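You operate a simulated robot arm through the tools that you are given. There is no shell and no other tool. Be economical: measure what you need, move in short steps, check, and stop when the job is done.

You run a simulated robot arm. Do the job below in one go: nothing can be reset, and whatever is moved stays where it is left.

Task
Sweep the spilt kibble into the red dustpan and close the treat tub.
Fine: clear the yellow scoop on to the lid mat; the hand brush goes back, the lid sits down on its rim, bowls stay.

The check looks at the end state, three seconds after you hand in, the way a careful person would. Anything else that was tipped, shoved, dropped, spilled or broken makes it a failure. A push-on lid holds only when it is set on centred and level and pressed home; a screw cap is set on level and turned clockwise until tight.

Robot
A 7-joint arm with a two-finger parallel gripper, fixed in place. Base frame: the origin is at the foot of the arm, x ahead of it, y to its left, z up. Readings come in m, rad, newtons and seconds.
Its first joint turns from -1.152 to 1.152 rad. Payload 2.6 kg.
The TCP is the grasp point between the finger pads, 0.03 m short of the fingertips. In the tool frame z runs along the fingers and y along their closing line. The gripper opens to 0.094 m. The fingers are 0.028 m wide and 0.01 m thick; the gripper's body (0.05 by 0.096 m) begins 0.055 m behind the TCP.
Orientation is that of the tool frame in the base frame, as a unit quaternion [x, y, z, w]. With the fingers straight down and closing along the base's y, the tool's x points along the base's -x, its y along +y and its z along -z.

Tools
- The arm moves only by the tool drive_tool. Its argument "series" is a list of rows, each a list of 3 entries, a list of its own where there are three numbers: the shift along the tool's x, y, z in m, then the turn, a rotation vector about the tool's x, y, z in rad, then the closure, from 0 (fully open) to 1 (shut). In form: [[[x, y, z], [wx, wy, wz], claw], ...]. A call has 1 to 10 rows; each row shifts and turns the commanded pose from where the row before left it, along the tool's axes as they then stand. Rows are played at 5 a second. More than 0.05 m and 0.15 rad between two rows, or a gripper value outside its range, and nothing of the call is played. A pose out of reach is approached as far as the arm can. The call stops where the force on the tool passes 40 N (or 10 N more than at its start, if that is more) or the arm is blocked; 0.2 s more then pass. Each finger travels about 0.072 m/s and halts on what it meets, pressing with about 42 N; the grip force reading is that of the motor and also rises with nothing between the fingers. The clock runs only during rows and for 0.2 s after the last one: add rows that do not move to give the fingers time. It gives the time, the measured TCP pose, the force on the tool (base axes), the opening and the grip force at its end, in the units of the frame above (readings bear some noise), and new pictures: "views" is both (left out), scene, wrist or none.
- Cameras (640 x 400 px; columns grow to the right, rows downward): "scene" is fixed at [0.0346, 0.4251, 0.5515]; the picture's right is [-0.85, -0.52, 0.00], its down [-0.36, 0.58, -0.73] and it looks along [0.38, -0.62, -0.69] (base axes); focal length 255 px, centre (320, 200). "wrist" rides on the gripper at [0.076, 0.014, -0.103] in the tool frame; the picture's right is [-0.18, 0.98, 0.00], its down [-0.75, -0.14, -0.64] and it looks along [-0.63, -0.12, 0.77] (tool axes); focal length 243 px, centre (320, 200). There is no depth. A picture from a camera that has moved, and an enlarged one, comes with that camera's place and axes in the base frame and with its lens. The place of the scene camera against the robot may be out by one fixed shift of up to 0.012 m in any direction.
- enlarge(camera, box): a new picture of the part [left, top, right, bottom] of that camera's present view, enlarged. The clock stands still meanwhile.
- close_job(): hands the job in; it is judged then, once.

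Work in short steps. Places have to be worked out from the pictures, the camera data and where the tool is seen: move nearer, look again, correct. Check each grasp and each placing, and mend what went wrong. You have 120 turns and 200 pictures in all, those below and enlarged ones among them. Open the gripper and draw the arm clear of the work before you hand the job in, unless the task says otherwise; then end with one line.

The tools are called after "Call:" as a command line: name --argument value ..., lists and objects as JSON in quotes. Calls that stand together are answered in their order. drive_tool: Moves the arm, as the interface text tells. Its arguments: {"type":"object","properties":{"series":{"type":"array","items":{"type":"array"}},"views":{"type":"string","enum":["both","scene","wrist","none"]}},"required":["series"]} The other tools are called the same way: enlarge (camera, box) takes an enlarged picture of a part of a camera's view; close_job () hands the job in.

At the start:

```text
time: 0.0
tcp_pos: [0.2761, -0.2411, 0.303]
ee_rot: [0.0, 1.0, 0.0, 0.001]
ft_force: [-0.6, 0.0, 0.0]
opening: 0.0938
grasp_force: 0.1
```

scene: 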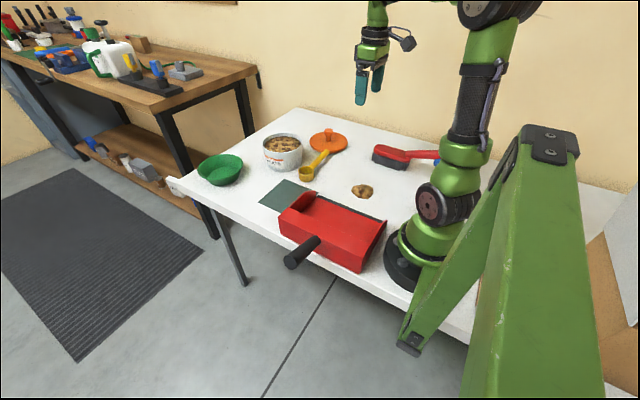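
wrist: 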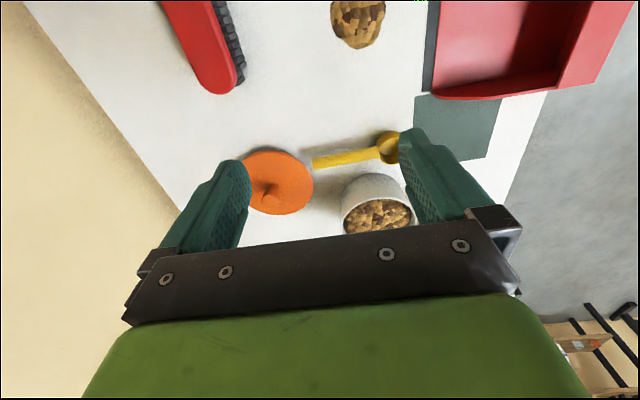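

The two cameras agree on the kibble's place only if the table is near z = 0, not -0.6, so I will check that height before going low. First I look closer.

Call:
enlarge --camera "scene" --box '[180, 100, 340, 200]'

Call:
enlarge --camera "scene" --box '[300, 120, 460, 220]'

Call:
enlarge --camera "scene" --box '[240, 170, 400, 270]'

Call:
enlarge --camera "wrist" --box '[160, 0, 560, 250]'

```text
4.00 times, centred on (260, 150) of scene
camera zoom: at [0.0346, 0.4251, 0.5515], right [-0.85, -0.52, 0.0], down [-0.36, 0.58, -0.73], along [0.38, -0.62, -0.69], focal length 1019 px, centre (560, 400)
```

zoom: 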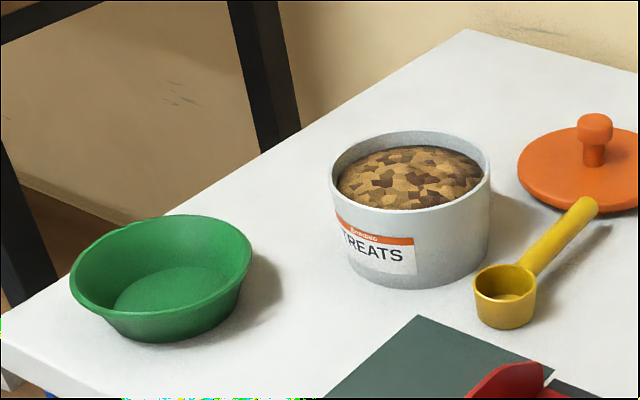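

```text
4.00 times, centred on (380, 170) of scene
camera zoom: at [0.0346, 0.4251, 0.5515], right [-0.85, -0.52, 0.0], down [-0.36, 0.58, -0.73], along [0.38, -0.62, -0.69], focal length 1019 px, centre (80, 320)
```

zoom: 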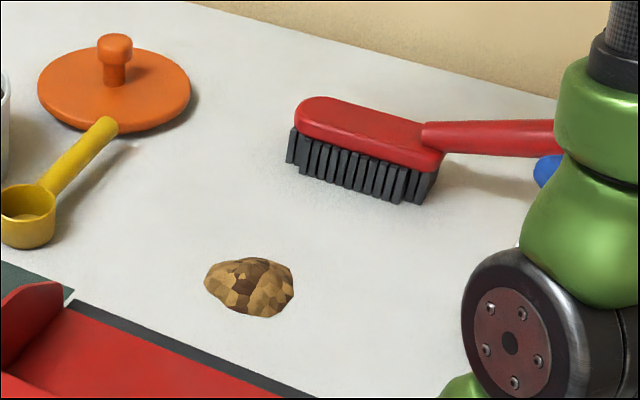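

```text
4.00 times, centred on (320, 220) of scene
camera zoom: at [0.0346, 0.4251, 0.5515], right [-0.85, -0.52, 0.0], down [-0.36, 0.58, -0.73], along [0.38, -0.62, -0.69], focal length 1019 px, centre (320, 120)
```

zoom: 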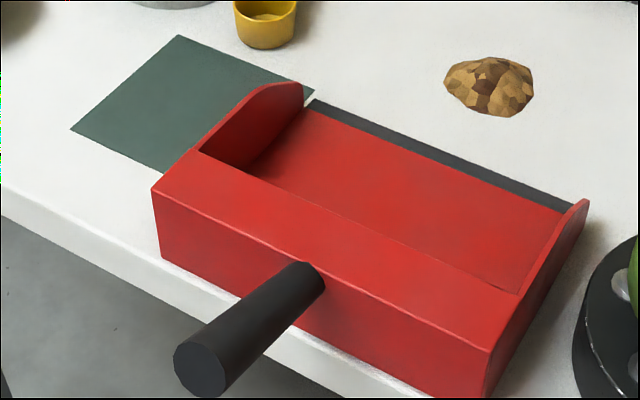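

```text
1.60 times, centred on (360, 125) of wrist
camera zoom: at [0.2001, -0.2255, 0.4062], right [0.18, 0.98, 0.0], down [0.75, -0.14, 0.64], along [0.63, -0.12, -0.77], focal length 388 px, centre (256, 320)
```

zoom: 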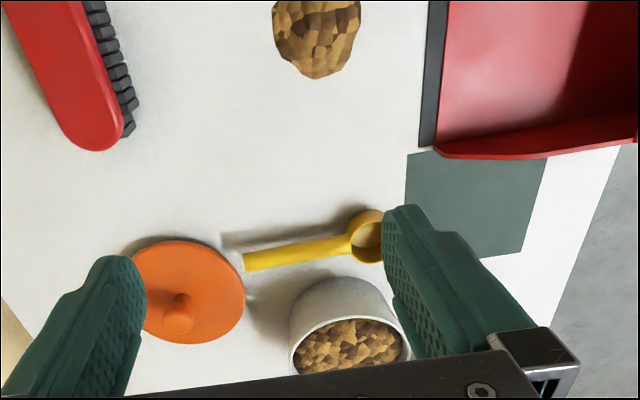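

The table is near z = 0, with the lid around (0.47,-0.36), the tub (0.54,-0.18), the scoop handle (0.43,-0.23), the mat (0.43,-0.03) and the brush (0.23,-0.38). I step forward above the scoop to test reach and refine these.

Call:
drive_tool --series '[[[-0.04, 0, 0], [0, 0, 0], 0], [[-0.04, 0, 0], [0, 0, 0], 0], [[-0.04, 0, 0.02], [0, 0, 0], 0], [[-0.034, 0.01, 0.03], [0, 0, 0], 0], [[0, 0, 0], [0, 0, 0], 0]]'

```text
time: 1.2
tcp_pos: [0.4304, -0.231, 0.2535]
ee_rot: [0.0, 1.0, 0.0, 0.0]
ft_force: [-0.3, 0.7, 0.2]
opening: 0.094
grasp_force: 0.0
camera wrist: at [0.3532, -0.2153, 0.3564], right [0.18, 0.98, 0.0], down [0.75, -0.14, 0.64], along [0.63, -0.12, -0.77], focal length 243 px, centre (320, 200)
```

scene: 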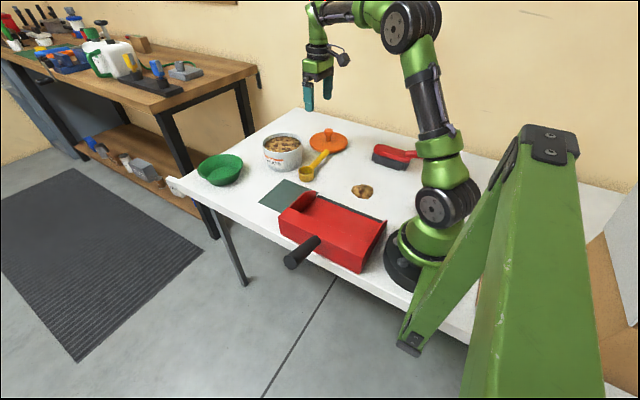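
wrist: 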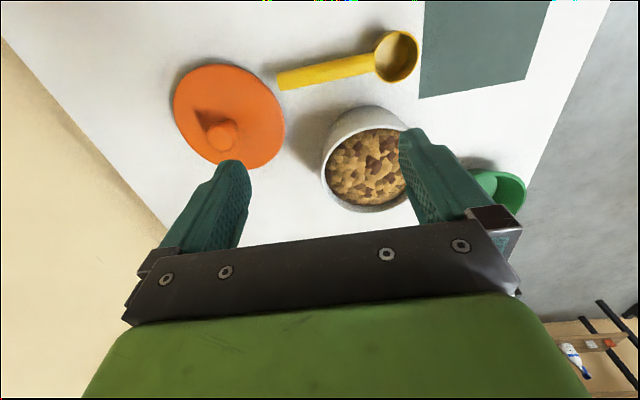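

Reach is fine, and the estimates are now lid knob (0.466,-0.371), tub (0.543,-0.185), scoop lying along y at x≈0.424 and mat x 0.36–0.485, y -0.098–0.04. I turn the gripper 90° to straddle the scoop handle.

Call:
drive_tool --series '[[[0, 0, 0], [0, 0, -0.15], 0], [[0, 0, 0], [0, 0, -0.15], 0], [[0, 0, 0], [0, 0, -0.15], 0], [[0, 0, 0], [0, 0, -0.15], 0], [[0, 0, 0], [0, 0, -0.15], 0], [[0, 0, 0], [0, 0, -0.15], 0], [[0, 0, 0], [0, 0, -0.15], 0], [[0, 0, 0], [0, 0, -0.15], 0], [[0, 0, 0], [0, 0, -0.15], 0], [[0, 0, 0], [0, 0, -0.15], 0]]' --views "none"

Call:
drive_tool --series '[[[0, 0, 0], [0, 0, -0.0708], 0], [[0, 0, 0.04], [0, 0, 0], 0], [[0, 0, 0.04], [0, 0, 0], 0], [[0, 0, 0.04], [0, 0, 0], 0], [[0, 0, 0], [0, 0, 0], 0]]'

```text
time: 3.4
tcp_pos: [0.4319, -0.2317, 0.2552]
ee_rot: [-0.683, 0.731, 0.0, -0.001]
ft_force: [-0.1, 0.2, -0.8]
opening: 0.0939
grasp_force: 0.1
```

```text
time: 4.6
tcp_pos: [0.4311, -0.2293, 0.1316]
ee_rot: [-0.707, 0.707, 0.0, 0.0]
ft_force: [0.2, -0.3, 0.0]
opening: 0.094
grasp_force: 0.0
camera wrist: at [0.4168, -0.3049, 0.2336], right [-0.98, 0.18, 0.0], down [0.14, 0.75, 0.64], along [0.12, 0.63, -0.77], focal length 243 px, centre (320, 200)
```

scene: 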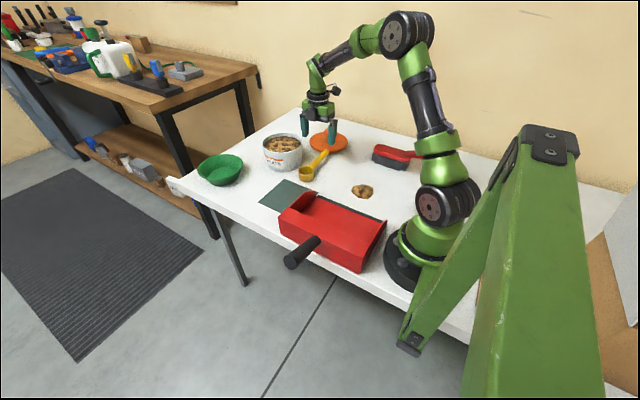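
wrist: 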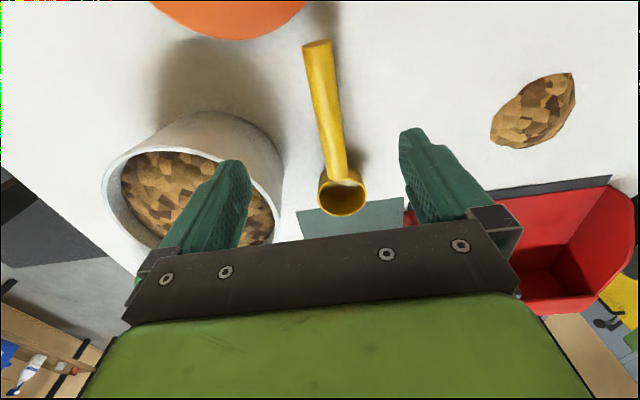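

The handle runs along y at x≈0.4245, about 0.03 high, and the tub wall is close, so I narrow the fingers first. I will grip near y≈-0.225, centring and descending part way.

Call:
drive_tool --series '[[[-0.003, 0.0065, 0], [0, 0, 0], 0.5], [[0, 0, 0.02], [0, 0, 0], 0.5], [[0, 0, 0.03], [0, 0, 0], 0.5], [[0, 0, 0.015], [0, 0, 0], 0.5], [[0, 0, 0], [0, 0, 0], 0.5]]'

Call:
enlarge --camera "scene" --box '[250, 100, 378, 180]'

```text
time: 5.8
tcp_pos: [0.426, -0.2297, 0.0688]
ee_rot: [-0.707, 0.707, 0.001, 0.0]
ft_force: [0.5, -0.1, 0.0]
opening: 0.0472
grasp_force: 0.0
camera wrist: at [0.41, -0.3045, 0.1704], right [-0.98, 0.18, 0.0], down [0.14, 0.75, 0.64], along [0.12, 0.63, -0.77], focal length 243 px, centre (320, 200)
```

scene: 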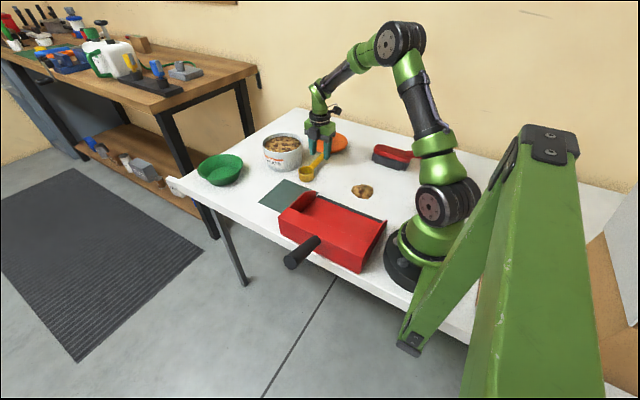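
wrist: 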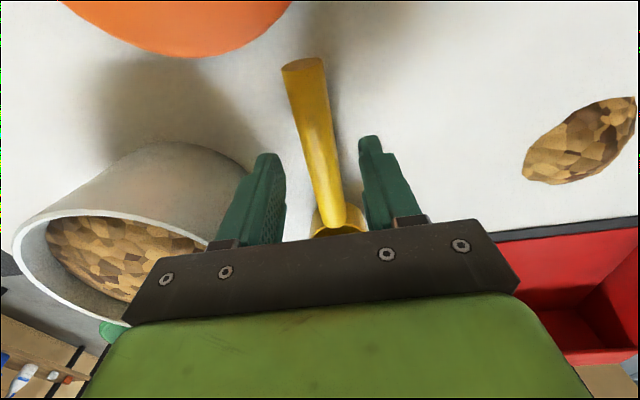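

```text
5.00 times, centred on (314, 140) of scene
camera zoom: at [0.0346, 0.4251, 0.5515], right [-0.85, -0.52, 0.0], down [-0.36, 0.58, -0.73], along [0.38, -0.62, -0.69], focal length 1273 px, centre (350, 500)
```

zoom: 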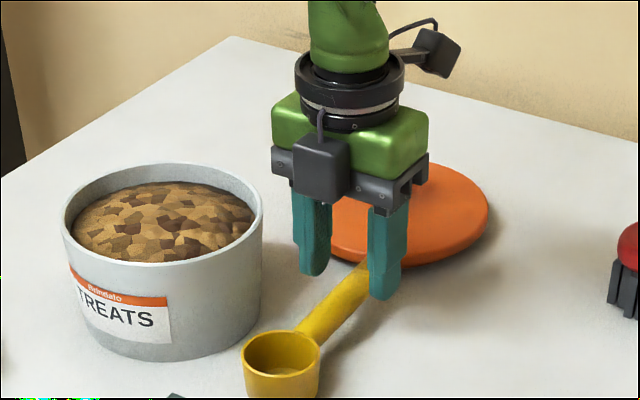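

The handle end triangulates to z≈0.037, and the fingers straddle it with room to the tub. I lower to z≈0.038 and close.

Call:
drive_tool --series '[[[0, 0.001, 0.016], [0, 0, 0], 0.5], [[0, 0, 0.014], [0, 0, 0], 0.5], [[0, 0, 0], [0, 0, 0], 0.75], [[0, 0, 0], [0, 0, 0], 1.0], [[0, 0, 0], [0, 0, 0], 1.0], [[0, 0, 0], [0, 0, 0], 1.0]]'

Call:
enlarge --camera "scene" --box '[250, 100, 378, 180]'

```text
time: 7.2
tcp_pos: [0.4248, -0.2287, 0.039]
ee_rot: [-0.707, 0.708, 0.0, 0.0]
ft_force: [-0.3, -0.9, 0.0]
opening: 0.021
grasp_force: 41.9
camera wrist: at [0.4098, -0.3031, 0.1411], right [-0.98, 0.18, 0.0], down [0.14, 0.75, 0.64], along [0.12, 0.63, -0.77], focal length 243 px, centre (320, 200)
```

scene: 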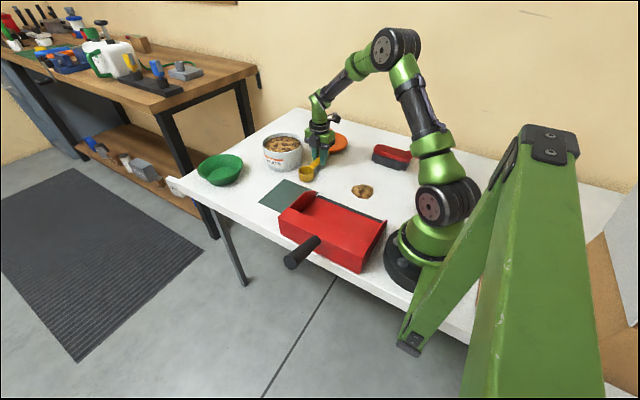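
wrist: 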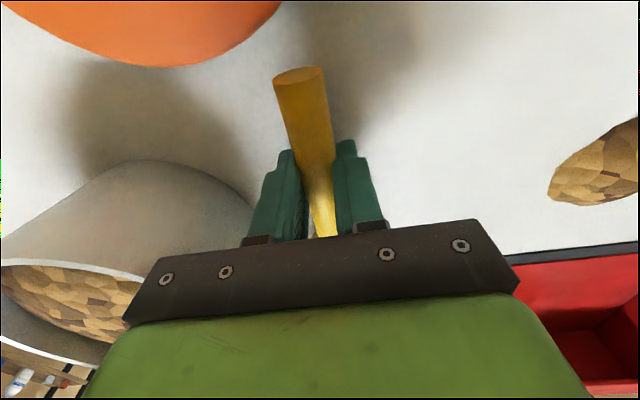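

```text
5.00 times, centred on (314, 140) of scene
camera zoom: at [0.0346, 0.4251, 0.5515], right [-0.85, -0.52, 0.0], down [-0.36, 0.58, -0.73], along [0.38, -0.62, -0.69], focal length 1273 px, centre (350, 500)
```

zoom: 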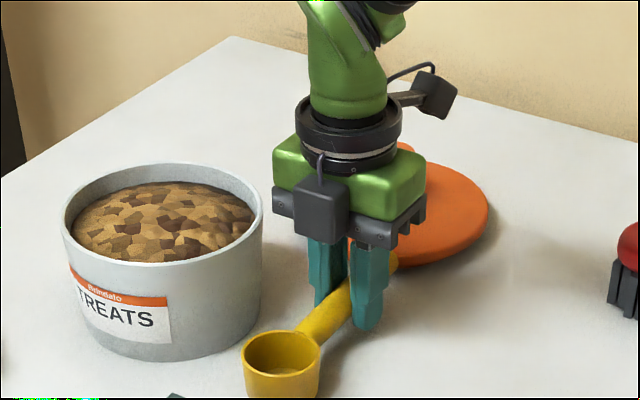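

The scoop is held (opening 0.021). I lift 7 cm and carry it over the mat.

Call:
drive_tool --series '[[[0, 0, -0.035], [0, 0, 0], 1], [[0, 0, -0.035], [0, 0, 0], 1], [[-0.03, 0.005, 0], [0, 0, 0], 1], [[-0.03, 0.005, 0], [0, 0, 0], 1], [[-0.03, 0.005, 0], [0, 0, 0], 1], [[-0.03, 0.005, 0], [0, 0, 0], 1], [[-0.03, 0.005, 0], [0, 0, 0], 1], [[-0.027, 0, 0], [0, 0, 0], 1], [[0, 0, 0], [0, 0, 0], 1]]' --views "none"

Call:
drive_tool --series '[[[0, 0, 0], [0, 0, 0.13], 1], [[0, 0, 0], [0, 0, 0.13], 1], [[0, 0, 0], [0, 0, 0.13], 1], [[0, 0, 0], [0, 0, 0.13], 1], [[0, 0, 0], [0, 0, 0.13], 1], [[0, 0, 0], [0, 0, 0.135], 1], [[0, 0, 0], [0, 0, 0], 1]]'

Call:
enlarge --camera "scene" --box '[230, 130, 390, 230]'

```text
time: 9.2
tcp_pos: [0.3984, -0.0517, 0.1094]
ee_rot: [-0.707, 0.707, 0.0, 0.0]
ft_force: [0.8, 0.2, -0.8]
opening: 0.0002
grasp_force: 33.1
```

```text
time: 10.8
tcp_pos: [0.3985, -0.05, 0.1093]
ee_rot: [-0.382, 0.924, 0.0, 0.001]
ft_force: [0.1, -0.6, -1.2]
opening: 0.0
grasp_force: 33.0
camera wrist: at [0.3339, -0.0931, 0.2108], right [-0.56, 0.83, 0.0], down [0.63, 0.43, 0.64], along [0.53, 0.36, -0.77], focal length 243 px, centre (320, 200)
```

scene: 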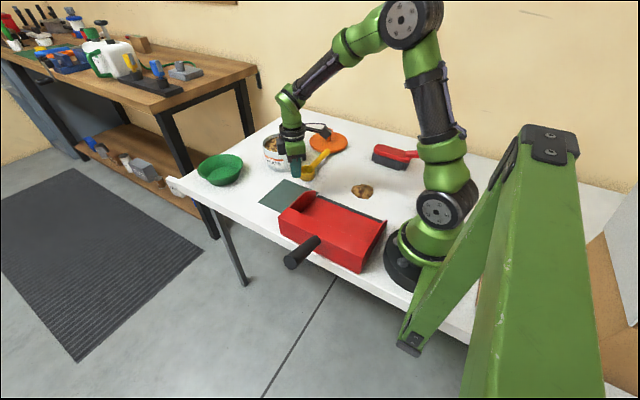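
wrist: 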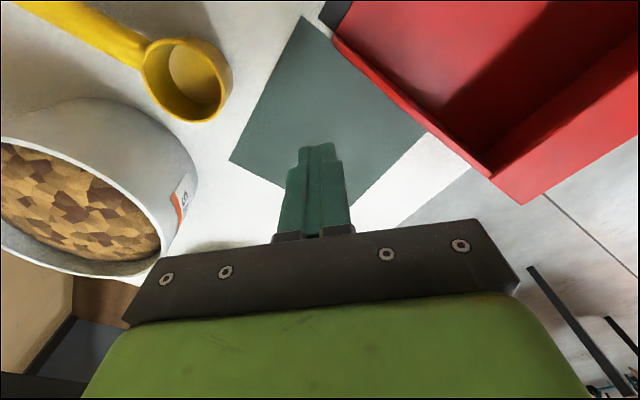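

```text
4.00 times, centred on (310, 180) of scene
camera zoom: at [0.0346, 0.4251, 0.5515], right [-0.85, -0.52, 0.0], down [-0.36, 0.58, -0.73], along [0.38, -0.62, -0.69], focal length 1019 px, centre (360, 280)
```

zoom: 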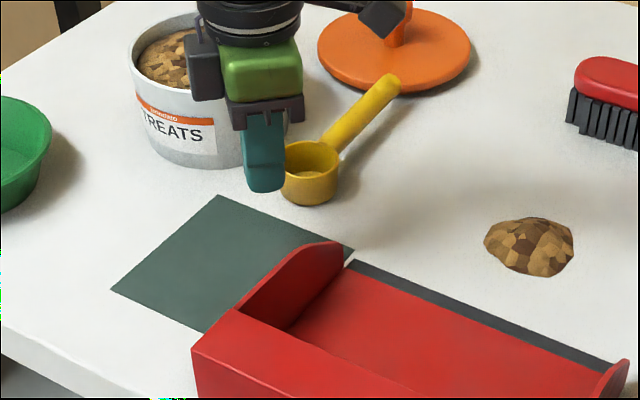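

The scoop slipped out at once on the quick lift and is still standing where it was. I will grip it by the cup with the closing line slanted 30° to miss both the tub and the handle, so I turn the tool and open.

Call:
drive_tool --series '[[[0, 0, -0.03], [0, 0, 0.15], 0.6], [[0, 0, 0], [0, 0, 0.15], 0.15], [[0, 0, 0], [0, 0, 0.15], 0.15], [[0, 0, 0], [0, 0, 0.15], 0.15], [[0, 0, 0], [0, 0, 0.15], 0.15], [[0, 0, 0], [0, 0, 0.15], 0.15], [[0, 0, 0], [0, 0, 0.15], 0.15], [[0, 0, 0], [0, 0, 0.15], 0.15], [[0, 0, 0], [0, 0, 0.15], 0.15], [[0, 0, 0], [0, 0, 0.15], 0.15]]' --views "none"

Call:
drive_tool --series '[[[0, 0, 0], [0, 0, 0.15], 0.15], [[0, 0, 0], [0, 0, 0.15], 0.15], [[0, 0, 0], [0, 0, 0.0326], 0.15], [[0, 0, 0], [0, 0, 0], 0.15]]' --views "wrist"

```text
time: 13.0
tcp_pos: [0.3983, -0.0511, 0.1386]
ee_rot: [0.35, 0.937, 0.0, -0.001]
ft_force: [-0.7, 0.4, -0.7]
opening: 0.0797
grasp_force: 0.0
```

```text
time: 14.0
tcp_pos: [0.3985, -0.0513, 0.1386]
ee_rot: [0.501, 0.866, 0.0, 0.0]
ft_force: [-0.5, -0.3, 0.1]
opening: 0.0799
grasp_force: 0.1
camera wrist: at [0.3725, 0.0238, 0.2409], right [0.94, 0.33, 0.0], down [0.25, -0.72, 0.64], along [0.21, -0.61, -0.77], focal length 243 px, centre (320, 200)
```

wrist: 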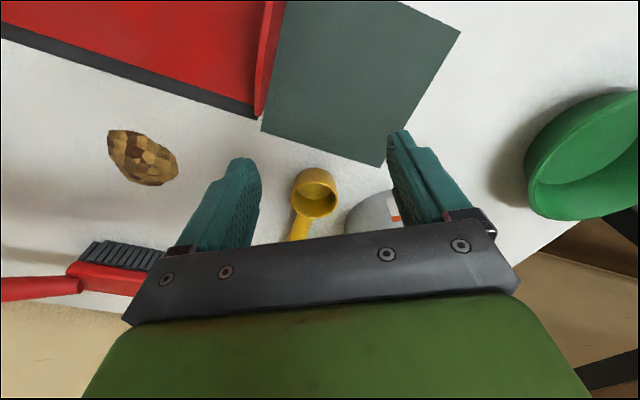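

The cup shows near (0.418,-0.125). I move above it and lower a little to measure it better.

Call:
drive_tool --series '[[[-0.039, -0.01, 0], [0, 0, 0], 0.15], [[-0.0385, -0.01, 0.015], [0, 0, 0], 0.15], [[0, 0, 0.015], [0, 0, 0], 0.15], [[0, 0, 0], [0, 0, 0], 0.15]]'

Call:
enlarge --camera "scene" --box '[250, 100, 378, 180]'

```text
time: 15.0
tcp_pos: [0.4206, -0.1274, 0.1097]
ee_rot: [0.5, 0.866, 0.0, 0.0]
ft_force: [-0.1, 0.3, 0.2]
opening: 0.0801
grasp_force: 0.1
camera wrist: at [0.3935, -0.053, 0.2114], right [0.94, 0.33, 0.0], down [0.26, -0.72, 0.64], along [0.21, -0.61, -0.77], focal length 243 px, centre (320, 200)
```

scene: 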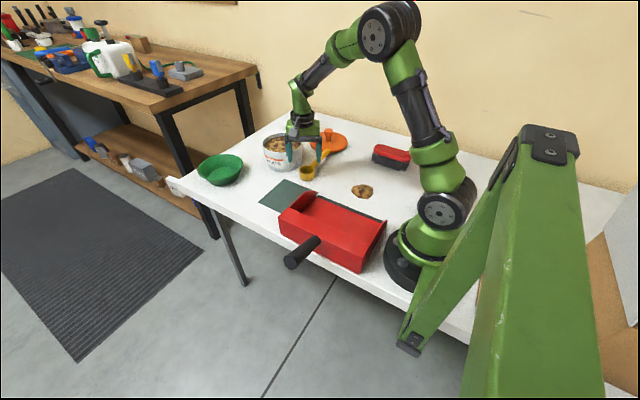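
wrist: 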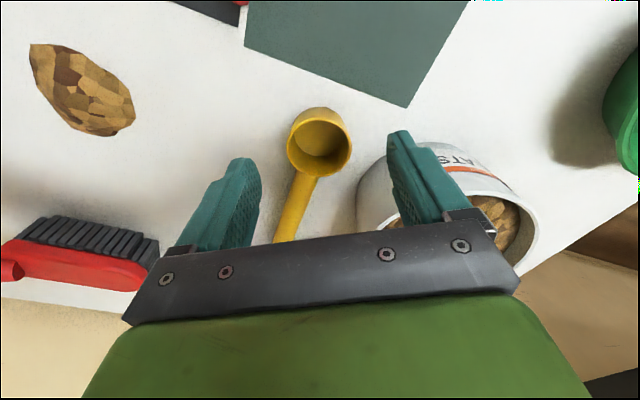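

```text
5.00 times, centred on (314, 140) of scene
camera zoom: at [0.0346, 0.4251, 0.5515], right [-0.85, -0.52, 0.0], down [-0.36, 0.58, -0.73], along [0.38, -0.62, -0.69], focal length 1273 px, centre (350, 500)
```

zoom: 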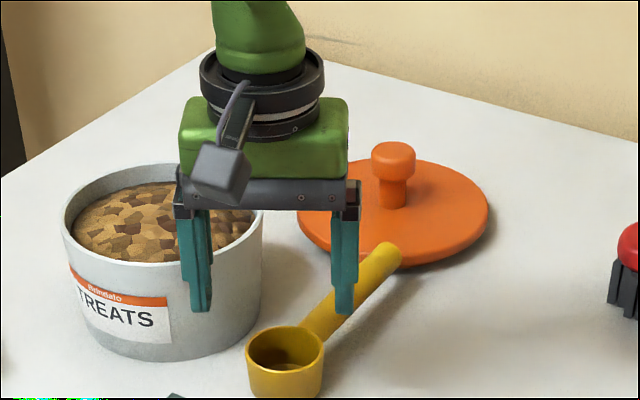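

The cup rim centre is at about (0.421,-0.138), roughly 48 mm wide. I shift and descend around it, watching the force.

Call:
drive_tool --series '[[[-0.0094, -0.005, 0.01], [0, 0, 0], 0.2], [[0, 0, 0.02], [0, 0, 0], 0.2], [[0, 0, 0.02], [0, 0, 0], 0.2], [[0, 0, 0], [0, 0, 0], 0.2]]'

Call:
enlarge --camera "scene" --box '[250, 110, 378, 190]'

```text
time: 16.0
tcp_pos: [0.4204, -0.1397, 0.0584]
ee_rot: [0.499, 0.866, 0.001, -0.001]
ft_force: [0.2, -0.2, -0.3]
opening: 0.0752
grasp_force: 0.1
camera wrist: at [0.3939, -0.0646, 0.1607], right [0.94, 0.33, 0.0], down [0.26, -0.72, 0.64], along [0.21, -0.61, -0.77], focal length 243 px, centre (320, 200)
```

scene: 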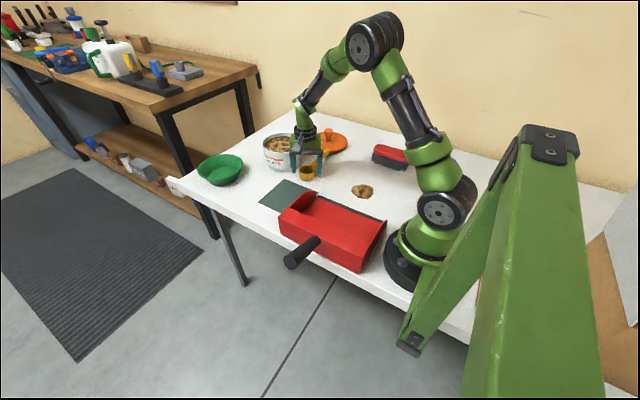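
wrist: 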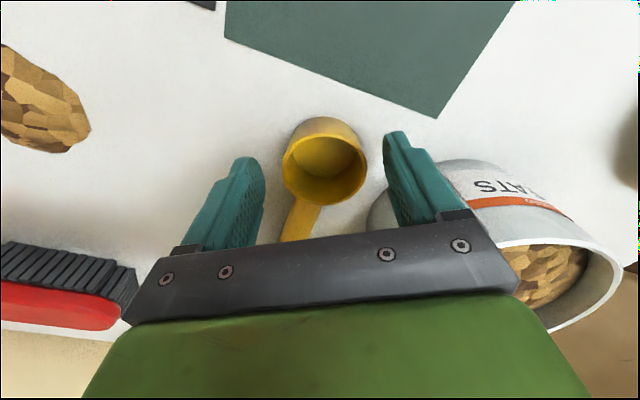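

```text
5.00 times, centred on (314, 150) of scene
camera zoom: at [0.0346, 0.4251, 0.5515], right [-0.85, -0.52, 0.0], down [-0.36, 0.58, -0.73], along [0.38, -0.62, -0.69], focal length 1273 px, centre (350, 450)
```

zoom: 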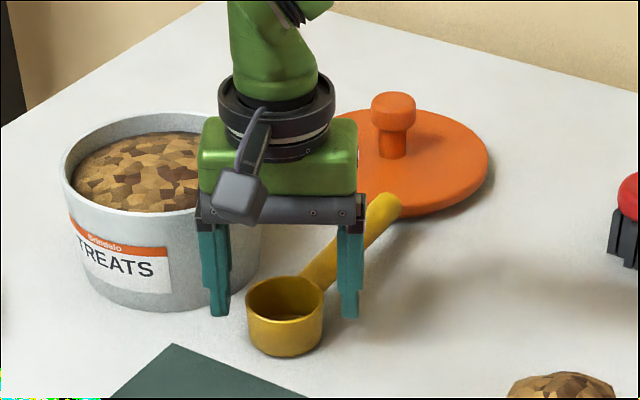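

Cup centred between the fingers. I descend the last 24 mm and close.

Call:
drive_tool --series '[[[0, 0.001, 0.012], [0, 0, 0], 0.2], [[0, 0, 0.012], [0, 0, 0], 0.2], [[0, 0, 0], [0, 0, 0], 0.4], [[0, 0, 0], [0, 0, 0], 0.6], [[0, 0, 0], [0, 0, 0], 1.0], [[0, 0, 0], [0, 0, 0], 1.0], [[0, 0, 0], [0, 0, 0], 1.0]]' --views "none"

Call:
drive_tool --series '[[[0, 0, -0.005], [0, 0, 0], 1], [[0, 0, -0.005], [0, 0, 0], 1], [[0, 0, -0.01], [0, 0, 0], 1], [[0, 0, -0.01], [0, 0, 0], 1], [[0, 0, 0], [0, 0, 0], 1]]'

```text
time: 17.6
tcp_pos: [0.4219, -0.1369, 0.0347]
ee_rot: [0.499, 0.867, 0.0, 0.0]
ft_force: [0.4, -0.3, 2.1]
opening: 0.053
grasp_force: 41.9
```

```text
time: 18.8
tcp_pos: [0.4214, -0.138, 0.0643]
ee_rot: [0.499, 0.867, -0.001, 0.0]
ft_force: [0.3, -0.8, -1.9]
opening: 0.0529
grasp_force: 41.8
camera wrist: at [0.395, -0.0637, 0.1676], right [0.94, 0.33, 0.0], down [0.26, -0.72, 0.64], along [0.21, -0.61, -0.77], focal length 243 px, centre (320, 200)
```

scene: 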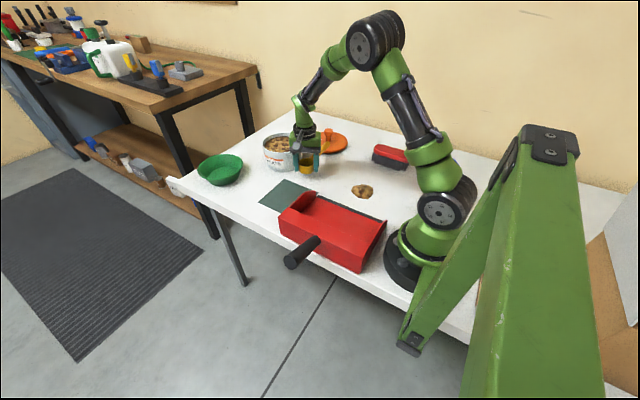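
wrist: 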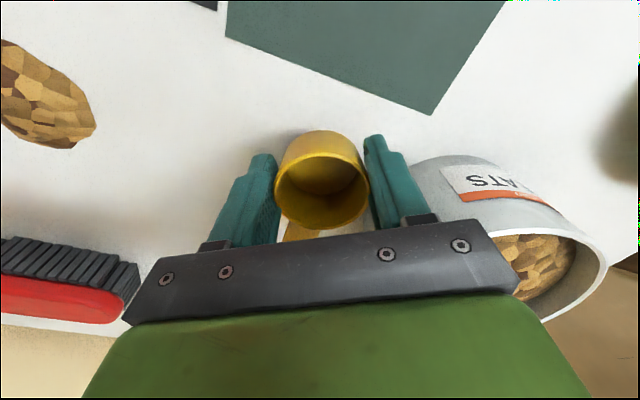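

Cup held firmly (0.053). I lift higher, carry it over the mat, then turn it 40° so the scoop lies along the mat's diagonal.

Call:
drive_tool --series '[[[0, 0, -0.02], [0, 0, 0], 1], [[0, 0, -0.02], [0, 0, 0], 1], [[0.0216, 0.0209, 0], [0, 0, 0], 1], [[0.0216, 0.0209, 0], [0, 0, 0], 1], [[0.0216, 0.0209, 0], [0, 0, 0], 1], [[0.0216, 0.0209, 0], [0, 0, 0], 1], [[0.0216, 0.0209, 0], [0, 0, 0], 1], [[0, 0, 0], [0, 0, 0], 1]]' --views "none"

Call:
drive_tool --series '[[[0, 0, 0], [0, 0, 0.14], 1], [[0, 0, 0], [0, 0, 0.14], 1], [[0, 0, 0], [0, 0, 0.14], 1], [[0, 0, 0], [0, 0, 0.14], 1], [[0, 0, 0], [0, 0, 0.14], 1], [[0, 0, 0], [0, 0, 0], 1]]'

Call:
enlarge --camera "scene" --box '[230, 120, 358, 200]'

```text
time: 20.6
tcp_pos: [0.4582, 0.0073, 0.105]
ee_rot: [0.5, 0.866, 0.0, 0.0]
ft_force: [0.1, 0.8, -1.1]
opening: 0.0533
grasp_force: 42.7
```

```text
time: 22.0
tcp_pos: [0.4571, 0.0075, 0.104]
ee_rot: [0.767, 0.642, 0.001, 0.0]
ft_force: [-0.8, 0.2, -1.6]
opening: 0.053
grasp_force: 41.7
camera wrist: at [0.4843, 0.0816, 0.2072], right [0.94, -0.35, 0.0], down [-0.27, -0.72, 0.64], along [-0.23, -0.6, -0.77], focal length 243 px, centre (320, 200)
```

scene: 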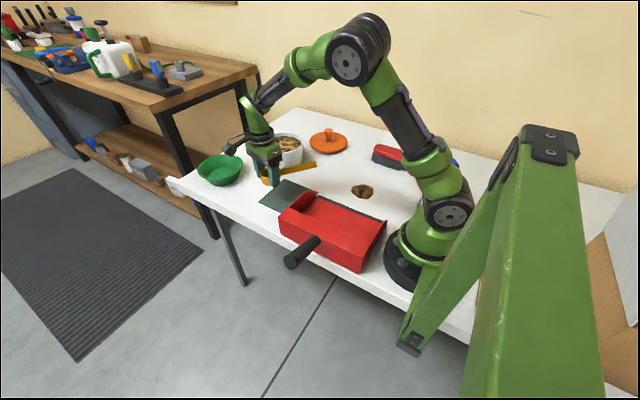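
wrist: 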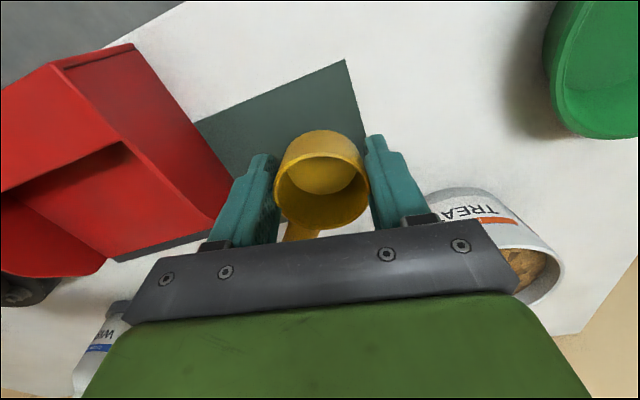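

```text
5.00 times, centred on (294, 160) of scene
camera zoom: at [0.0346, 0.4251, 0.5515], right [-0.85, -0.52, 0.0], down [-0.36, 0.58, -0.73], along [0.38, -0.62, -0.69], focal length 1273 px, centre (450, 400)
```

zoom: 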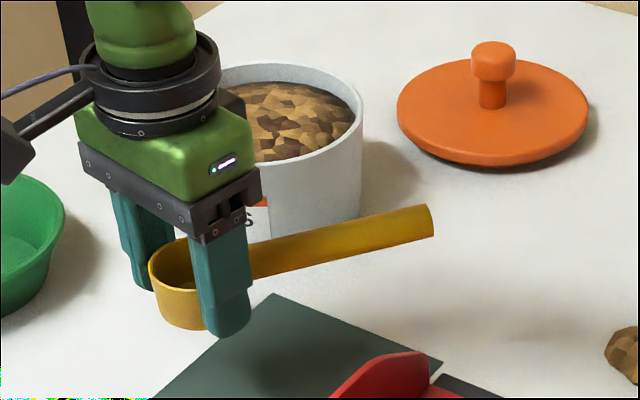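

All good: the mat corner checks at (0.488,0.041) and the handle points to the near corner. I lower on to the mat.

Call:
drive_tool --series '[[[0, 0, 0.02], [0, 0, 0], 1], [[0, 0, 0.02], [0, 0, 0], 1], [[0, 0, 0.015], [0, 0, 0], 1], [[0, 0, 0.008], [0, 0, 0], 1], [[0, 0, 0.003], [0, 0, 0], 1], [[0, 0, 0], [0, 0, 0], 1]]'

Call:
enlarge --camera "scene" --box '[230, 130, 358, 210]'

```text
time: 23.4
tcp_pos: [0.4559, 0.0085, 0.0387]
ee_rot: [0.765, 0.644, 0.0, 0.0]
ft_force: [0.2, -0.2, -1.2]
opening: 0.0529
grasp_force: 42.1
camera wrist: at [0.4838, 0.0814, 0.141], right [0.94, -0.35, 0.0], down [-0.27, -0.72, 0.64], along [-0.23, -0.6, -0.77], focal length 243 px, centre (320, 200)
```

scene: 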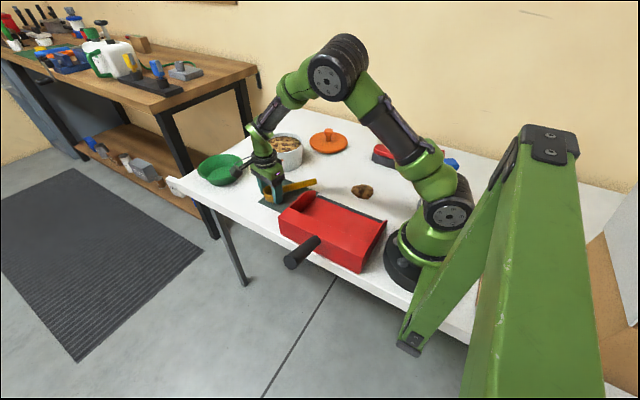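
wrist: 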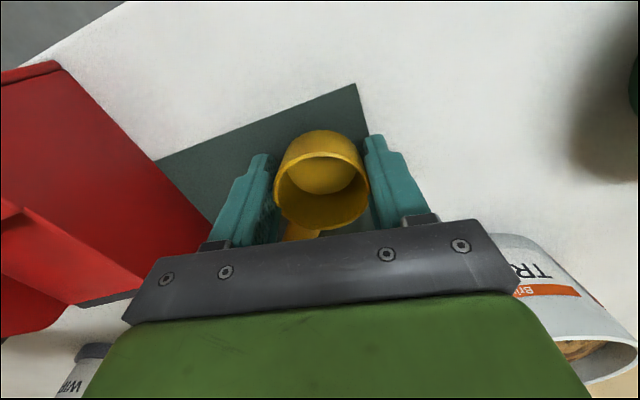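

```text
5.00 times, centred on (294, 170) of scene
camera zoom: at [0.0346, 0.4251, 0.5515], right [-0.85, -0.52, 0.0], down [-0.36, 0.58, -0.73], along [0.38, -0.62, -0.69], focal length 1273 px, centre (450, 350)
```

zoom: 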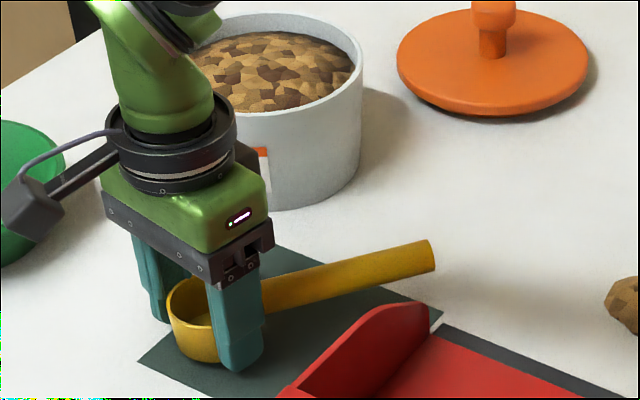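

Still hanging about 2–3 mm up (force -1.2). I lower slowly until contact, then open slightly.

Call:
drive_tool --series '[[[0, 0, 0.001], [0, 0, 0], 1], [[0, 0, 0.001], [0, 0, 0], 1], [[0, 0, 0.0008], [0, 0, 0], 1], [[0, 0, 0], [0, 0, 0], 1]]' --views "none"

```text
time: 24.4
tcp_pos: [0.4587, 0.0079, 0.036]
ee_rot: [0.766, 0.643, 0.0, 0.0]
ft_force: [-0.1, 0.2, -1.5]
opening: 0.0529
grasp_force: 42.3
```

Call:
drive_tool --series '[[[0, 0, 0.001], [0, 0, 0], 1], [[0, 0, 0.0005], [0, 0, 0], 1], [[0, 0, 0], [0, 0, 0], 1]]' --views "none"

```text
time: 25.2
tcp_pos: [0.4582, 0.0078, 0.0336]
ee_rot: [0.766, 0.643, 0.0, 0.0]
ft_force: [0.3, 0.3, -1.8]
opening: 0.053
grasp_force: 41.7
```

No contact yet; another small step down.

Call:
drive_tool --series '[[[0, 0, 0.001], [0, 0, 0], 1], [[0, 0, 0], [0, 0, 0], 1]]' --views "none"

Call:
enlarge --camera "scene" --box '[245, 160, 325, 210]'

```text
time: 25.8
tcp_pos: [0.4584, 0.0077, 0.0342]
ee_rot: [0.766, 0.643, 0.001, 0.0]
ft_force: [-2.0, 1.0, 4.7]
opening: 0.0528
grasp_force: 41.9
```

```text
8.00 times, centred on (285, 185) of scene
camera zoom: at [0.0345, 0.4251, 0.5515], right [-0.85, -0.52, 0.0], down [-0.36, 0.58, -0.73], along [0.38, -0.62, -0.69], focal length 2037 px, centre (600, 320)
```

zoom: 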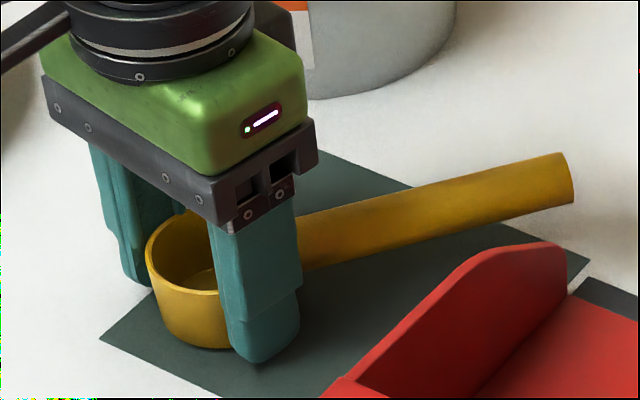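

Contact made, and the scoop sits on the mat. I open and rise straight up.

Call:
drive_tool --series '[[[0, 0, 0], [0, 0, 0], 0.4], [[0, 0, 0], [0, 0, 0], 0.25], [[0, 0, 0], [0, 0, 0], 0.2], [[0, 0, -0.015], [0, 0, 0], 0.2], [[0, 0, -0.04], [0, 0, 0], 0.2], [[0, 0, -0.05], [0, 0, 0], 0.2], [[0, 0, -0.05], [0, 0, 0], 0.2], [[0, 0, 0], [0, 0, 0], 0.2]]'

Call:
enlarge --camera "scene" --box '[245, 130, 373, 210]'

```text
time: 27.6
tcp_pos: [0.4573, 0.0064, 0.189]
ee_rot: [0.766, 0.643, 0.0, 0.0]
ft_force: [-0.1, 0.0, -0.5]
opening: 0.0751
grasp_force: 0.2
camera wrist: at [0.4831, 0.0812, 0.2905], right [0.94, -0.35, 0.0], down [-0.27, -0.72, 0.64], along [-0.23, -0.6, -0.77], focal length 243 px, centre (320, 200)
```

scene: 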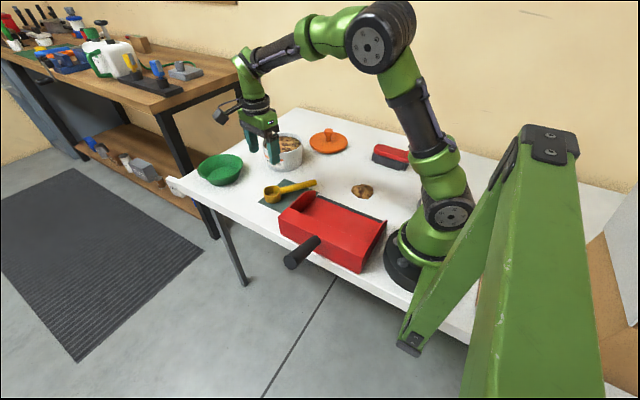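
wrist: 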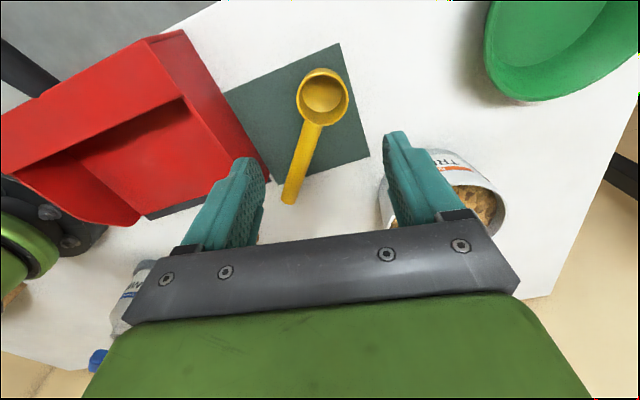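

```text
5.00 times, centred on (309, 170) of scene
camera zoom: at [0.0346, 0.4251, 0.5515], right [-0.85, -0.52, 0.0], down [-0.36, 0.58, -0.73], along [0.38, -0.62, -0.69], focal length 1273 px, centre (375, 350)
```

zoom: 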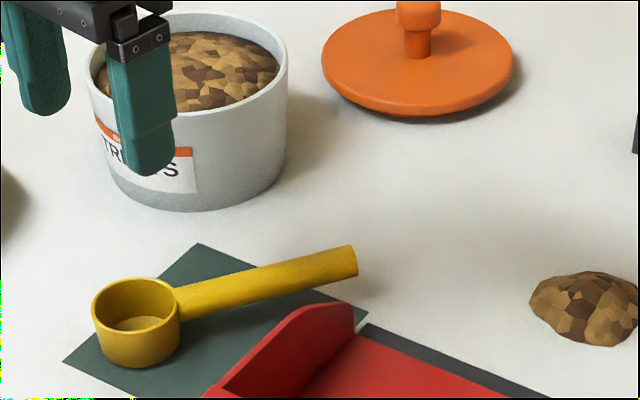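

The scoop is on the mat. Next is the lid: I square the tool (closing line along x) and move over towards the knob.

Call:
drive_tool --series '[[[0, 0, 0], [0, 0, -0.0873], 0.2], [[0, 0, 0], [0, 0, -0.0873], 0.1], [[-0.045, 0.001, 0], [0, 0, 0], 0.1], [[-0.045, 0.001, 0], [0, 0, 0], 0.1], [[-0.045, 0.001, 0], [0, 0, 0], 0.1], [[-0.045, 0.001, 0], [0, 0, 0], 0.1], [[-0.045, 0.001, 0], [0, 0, 0], 0.1], [[-0.045, 0.001, 0], [0, 0, 0], 0.1], [[-0.045, 0.002, 0], [0, 0, 0], 0.1], [[0, 0, 0], [0, 0, 0], 0.1]]'

```text
time: 29.8
tcp_pos: [0.4656, -0.3093, 0.1891]
ee_rot: [0.707, 0.708, -0.001, 0.0]
ft_force: [0.1, 0.8, -0.9]
opening: 0.0846
grasp_force: 0.0
camera wrist: at [0.4794, -0.2317, 0.291], right [0.98, -0.18, 0.0], down [-0.14, -0.75, 0.64], along [-0.12, -0.63, -0.77], focal length 243 px, centre (320, 200)
```

scene: 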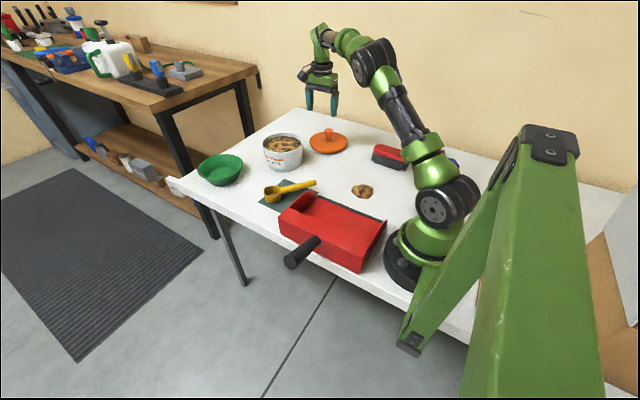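
wrist: 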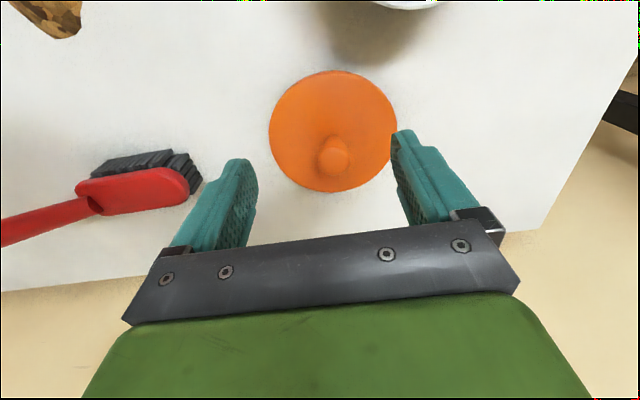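

Knob about (0.469,-0.365). I move above it and lower half way.

Call:
drive_tool --series '[[[-0.03, 0.0035, 0], [0, 0, 0], 0.1], [[-0.027, 0, 0.02], [0, 0, 0], 0.1], [[0, 0, 0.035], [0, 0, 0], 0.1], [[0, 0, 0], [0, 0, 0], 0.1]]'

Call:
enlarge --camera "scene" --box '[270, 90, 398, 170]'

```text
time: 30.8
tcp_pos: [0.4675, -0.3667, 0.1339]
ee_rot: [0.707, 0.707, 0.0, 0.001]
ft_force: [0.4, 0.4, 1.2]
opening: 0.0847
grasp_force: 0.1
camera wrist: at [0.4814, -0.289, 0.236], right [0.98, -0.18, 0.0], down [-0.14, -0.75, 0.64], along [-0.12, -0.63, -0.77], focal length 243 px, centre (320, 200)
```

scene: 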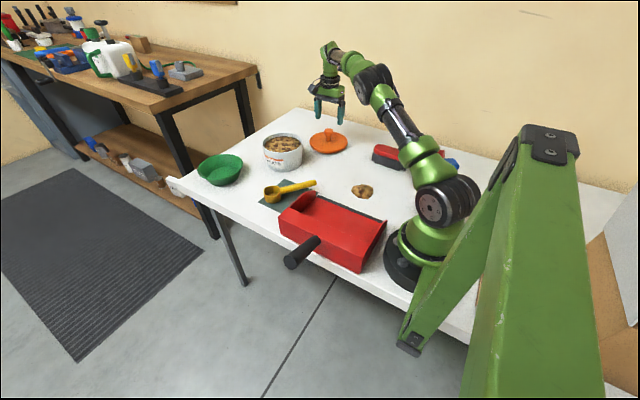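
wrist: 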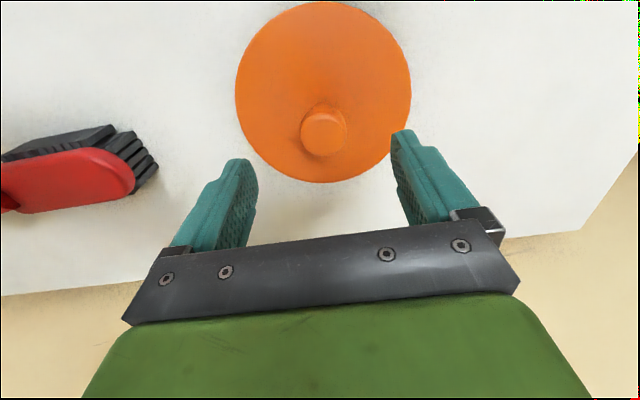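

```text
5.00 times, centred on (334, 130) of scene
camera zoom: at [0.0346, 0.4251, 0.5515], right [-0.85, -0.52, 0.0], down [-0.36, 0.58, -0.73], along [0.38, -0.62, -0.69], focal length 1273 px, centre (250, 550)
```

zoom: 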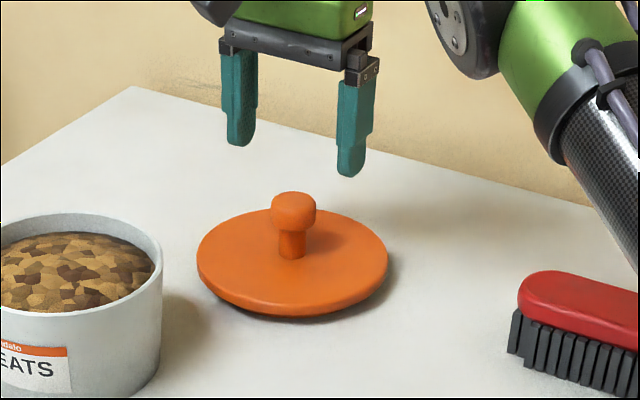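

Both views agree the fingers are centred over the knob (top near z≈0.06). I descend to z≈0.055 to bracket it.

Call:
drive_tool --series '[[[0, 0, 0.03], [0, 0, 0], 0.2], [[0, 0, 0.03], [0, 0, 0], 0.3], [[0, 0, 0.018], [0, 0, 0], 0.3], [[0, 0, 0], [0, 0, 0], 0.3]]'

Call:
enlarge --camera "scene" --box '[290, 100, 370, 150]'

```text
time: 31.8
tcp_pos: [0.4681, -0.3655, 0.0546]
ee_rot: [0.707, 0.707, 0.0, 0.0]
ft_force: [-0.1, 0.9, 0.3]
opening: 0.0658
grasp_force: 0.1
camera wrist: at [0.4819, -0.2876, 0.157], right [0.98, -0.18, 0.0], down [-0.14, -0.75, 0.64], along [-0.12, -0.63, -0.77], focal length 243 px, centre (320, 200)
```

scene: 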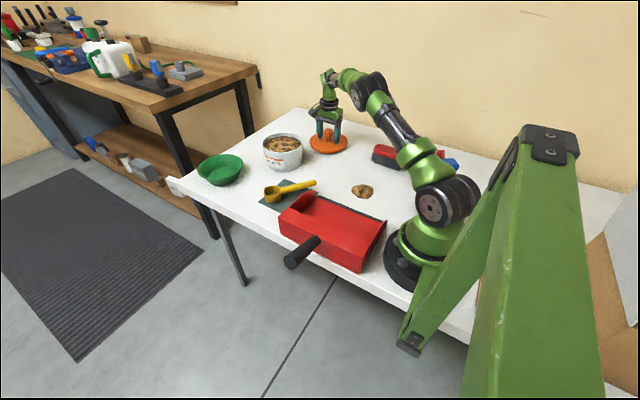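
wrist: 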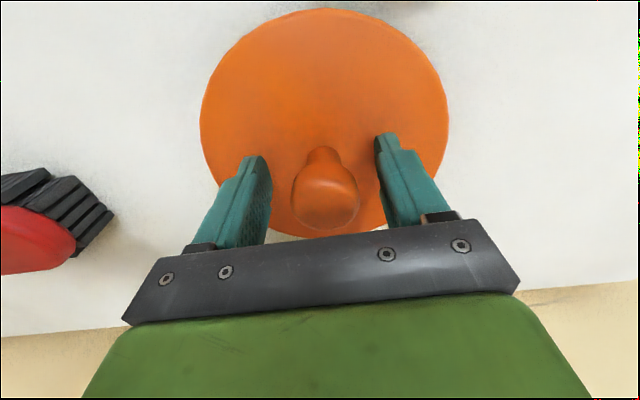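

```text
8.00 times, centred on (330, 125) of scene
camera zoom: at [0.0346, 0.4251, 0.5515], right [-0.85, -0.52, 0.0], down [-0.36, 0.58, -0.73], along [0.38, -0.62, -0.69], focal length 2037 px, centre (240, 800)
```

zoom: 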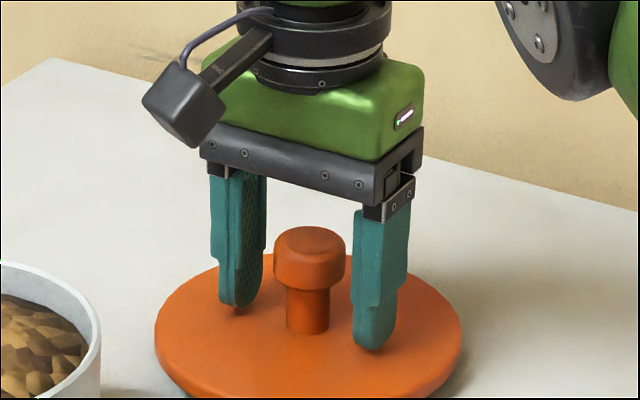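

The knob is between the pads. I close, then lift gently by 2 cm to test the hold.

Call:
drive_tool --series '[[[0, 0, 0], [0, 0, 0], 0.6], [[0, 0, 0], [0, 0, 0], 1], [[0, 0, 0], [0, 0, 0], 1], [[0, 0, 0], [0, 0, 0], 1], [[0, 0, -0.004], [0, 0, 0], 1], [[0, 0, -0.006], [0, 0, 0], 1], [[0, 0, -0.01], [0, 0, 0], 1], [[0, 0, 0], [0, 0, 0], 1]]'

Call:
enlarge --camera "scene" --box '[290, 100, 370, 150]'

```text
time: 33.6
tcp_pos: [0.4703, -0.3654, 0.0749]
ee_rot: [0.707, 0.707, 0.0, 0.0]
ft_force: [0.4, 0.4, -1.4]
opening: 0.0349
grasp_force: 41.8
camera wrist: at [0.4821, -0.2875, 0.1773], right [0.98, -0.18, 0.0], down [-0.14, -0.75, 0.64], along [-0.12, -0.63, -0.77], focal length 243 px, centre (320, 200)
```

scene: 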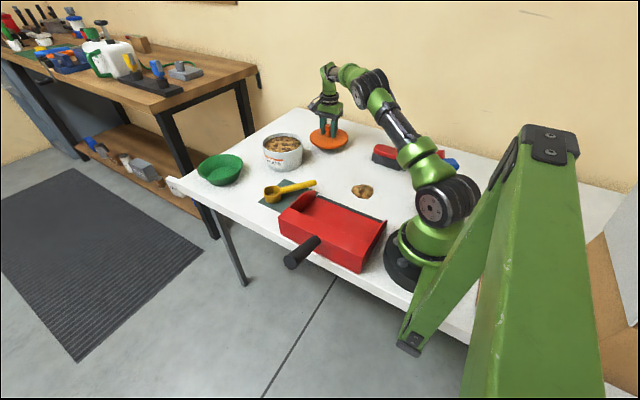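
wrist: 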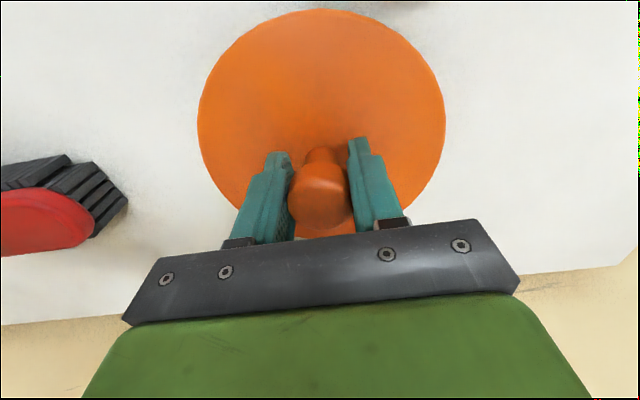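

```text
8.00 times, centred on (330, 125) of scene
camera zoom: at [0.0346, 0.4251, 0.5515], right [-0.85, -0.52, 0.0], down [-0.36, 0.58, -0.73], along [0.38, -0.62, -0.69], focal length 2037 px, centre (240, 800)
```

zoom: 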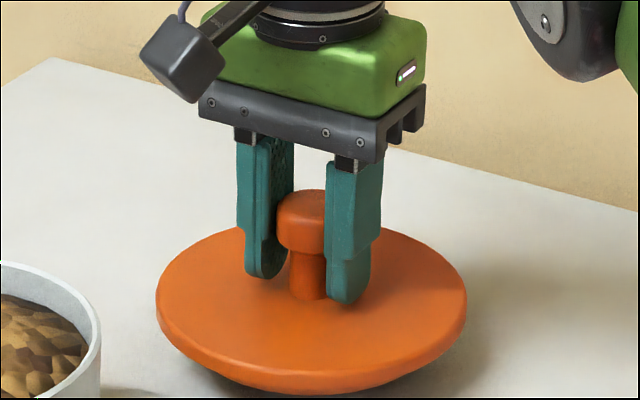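

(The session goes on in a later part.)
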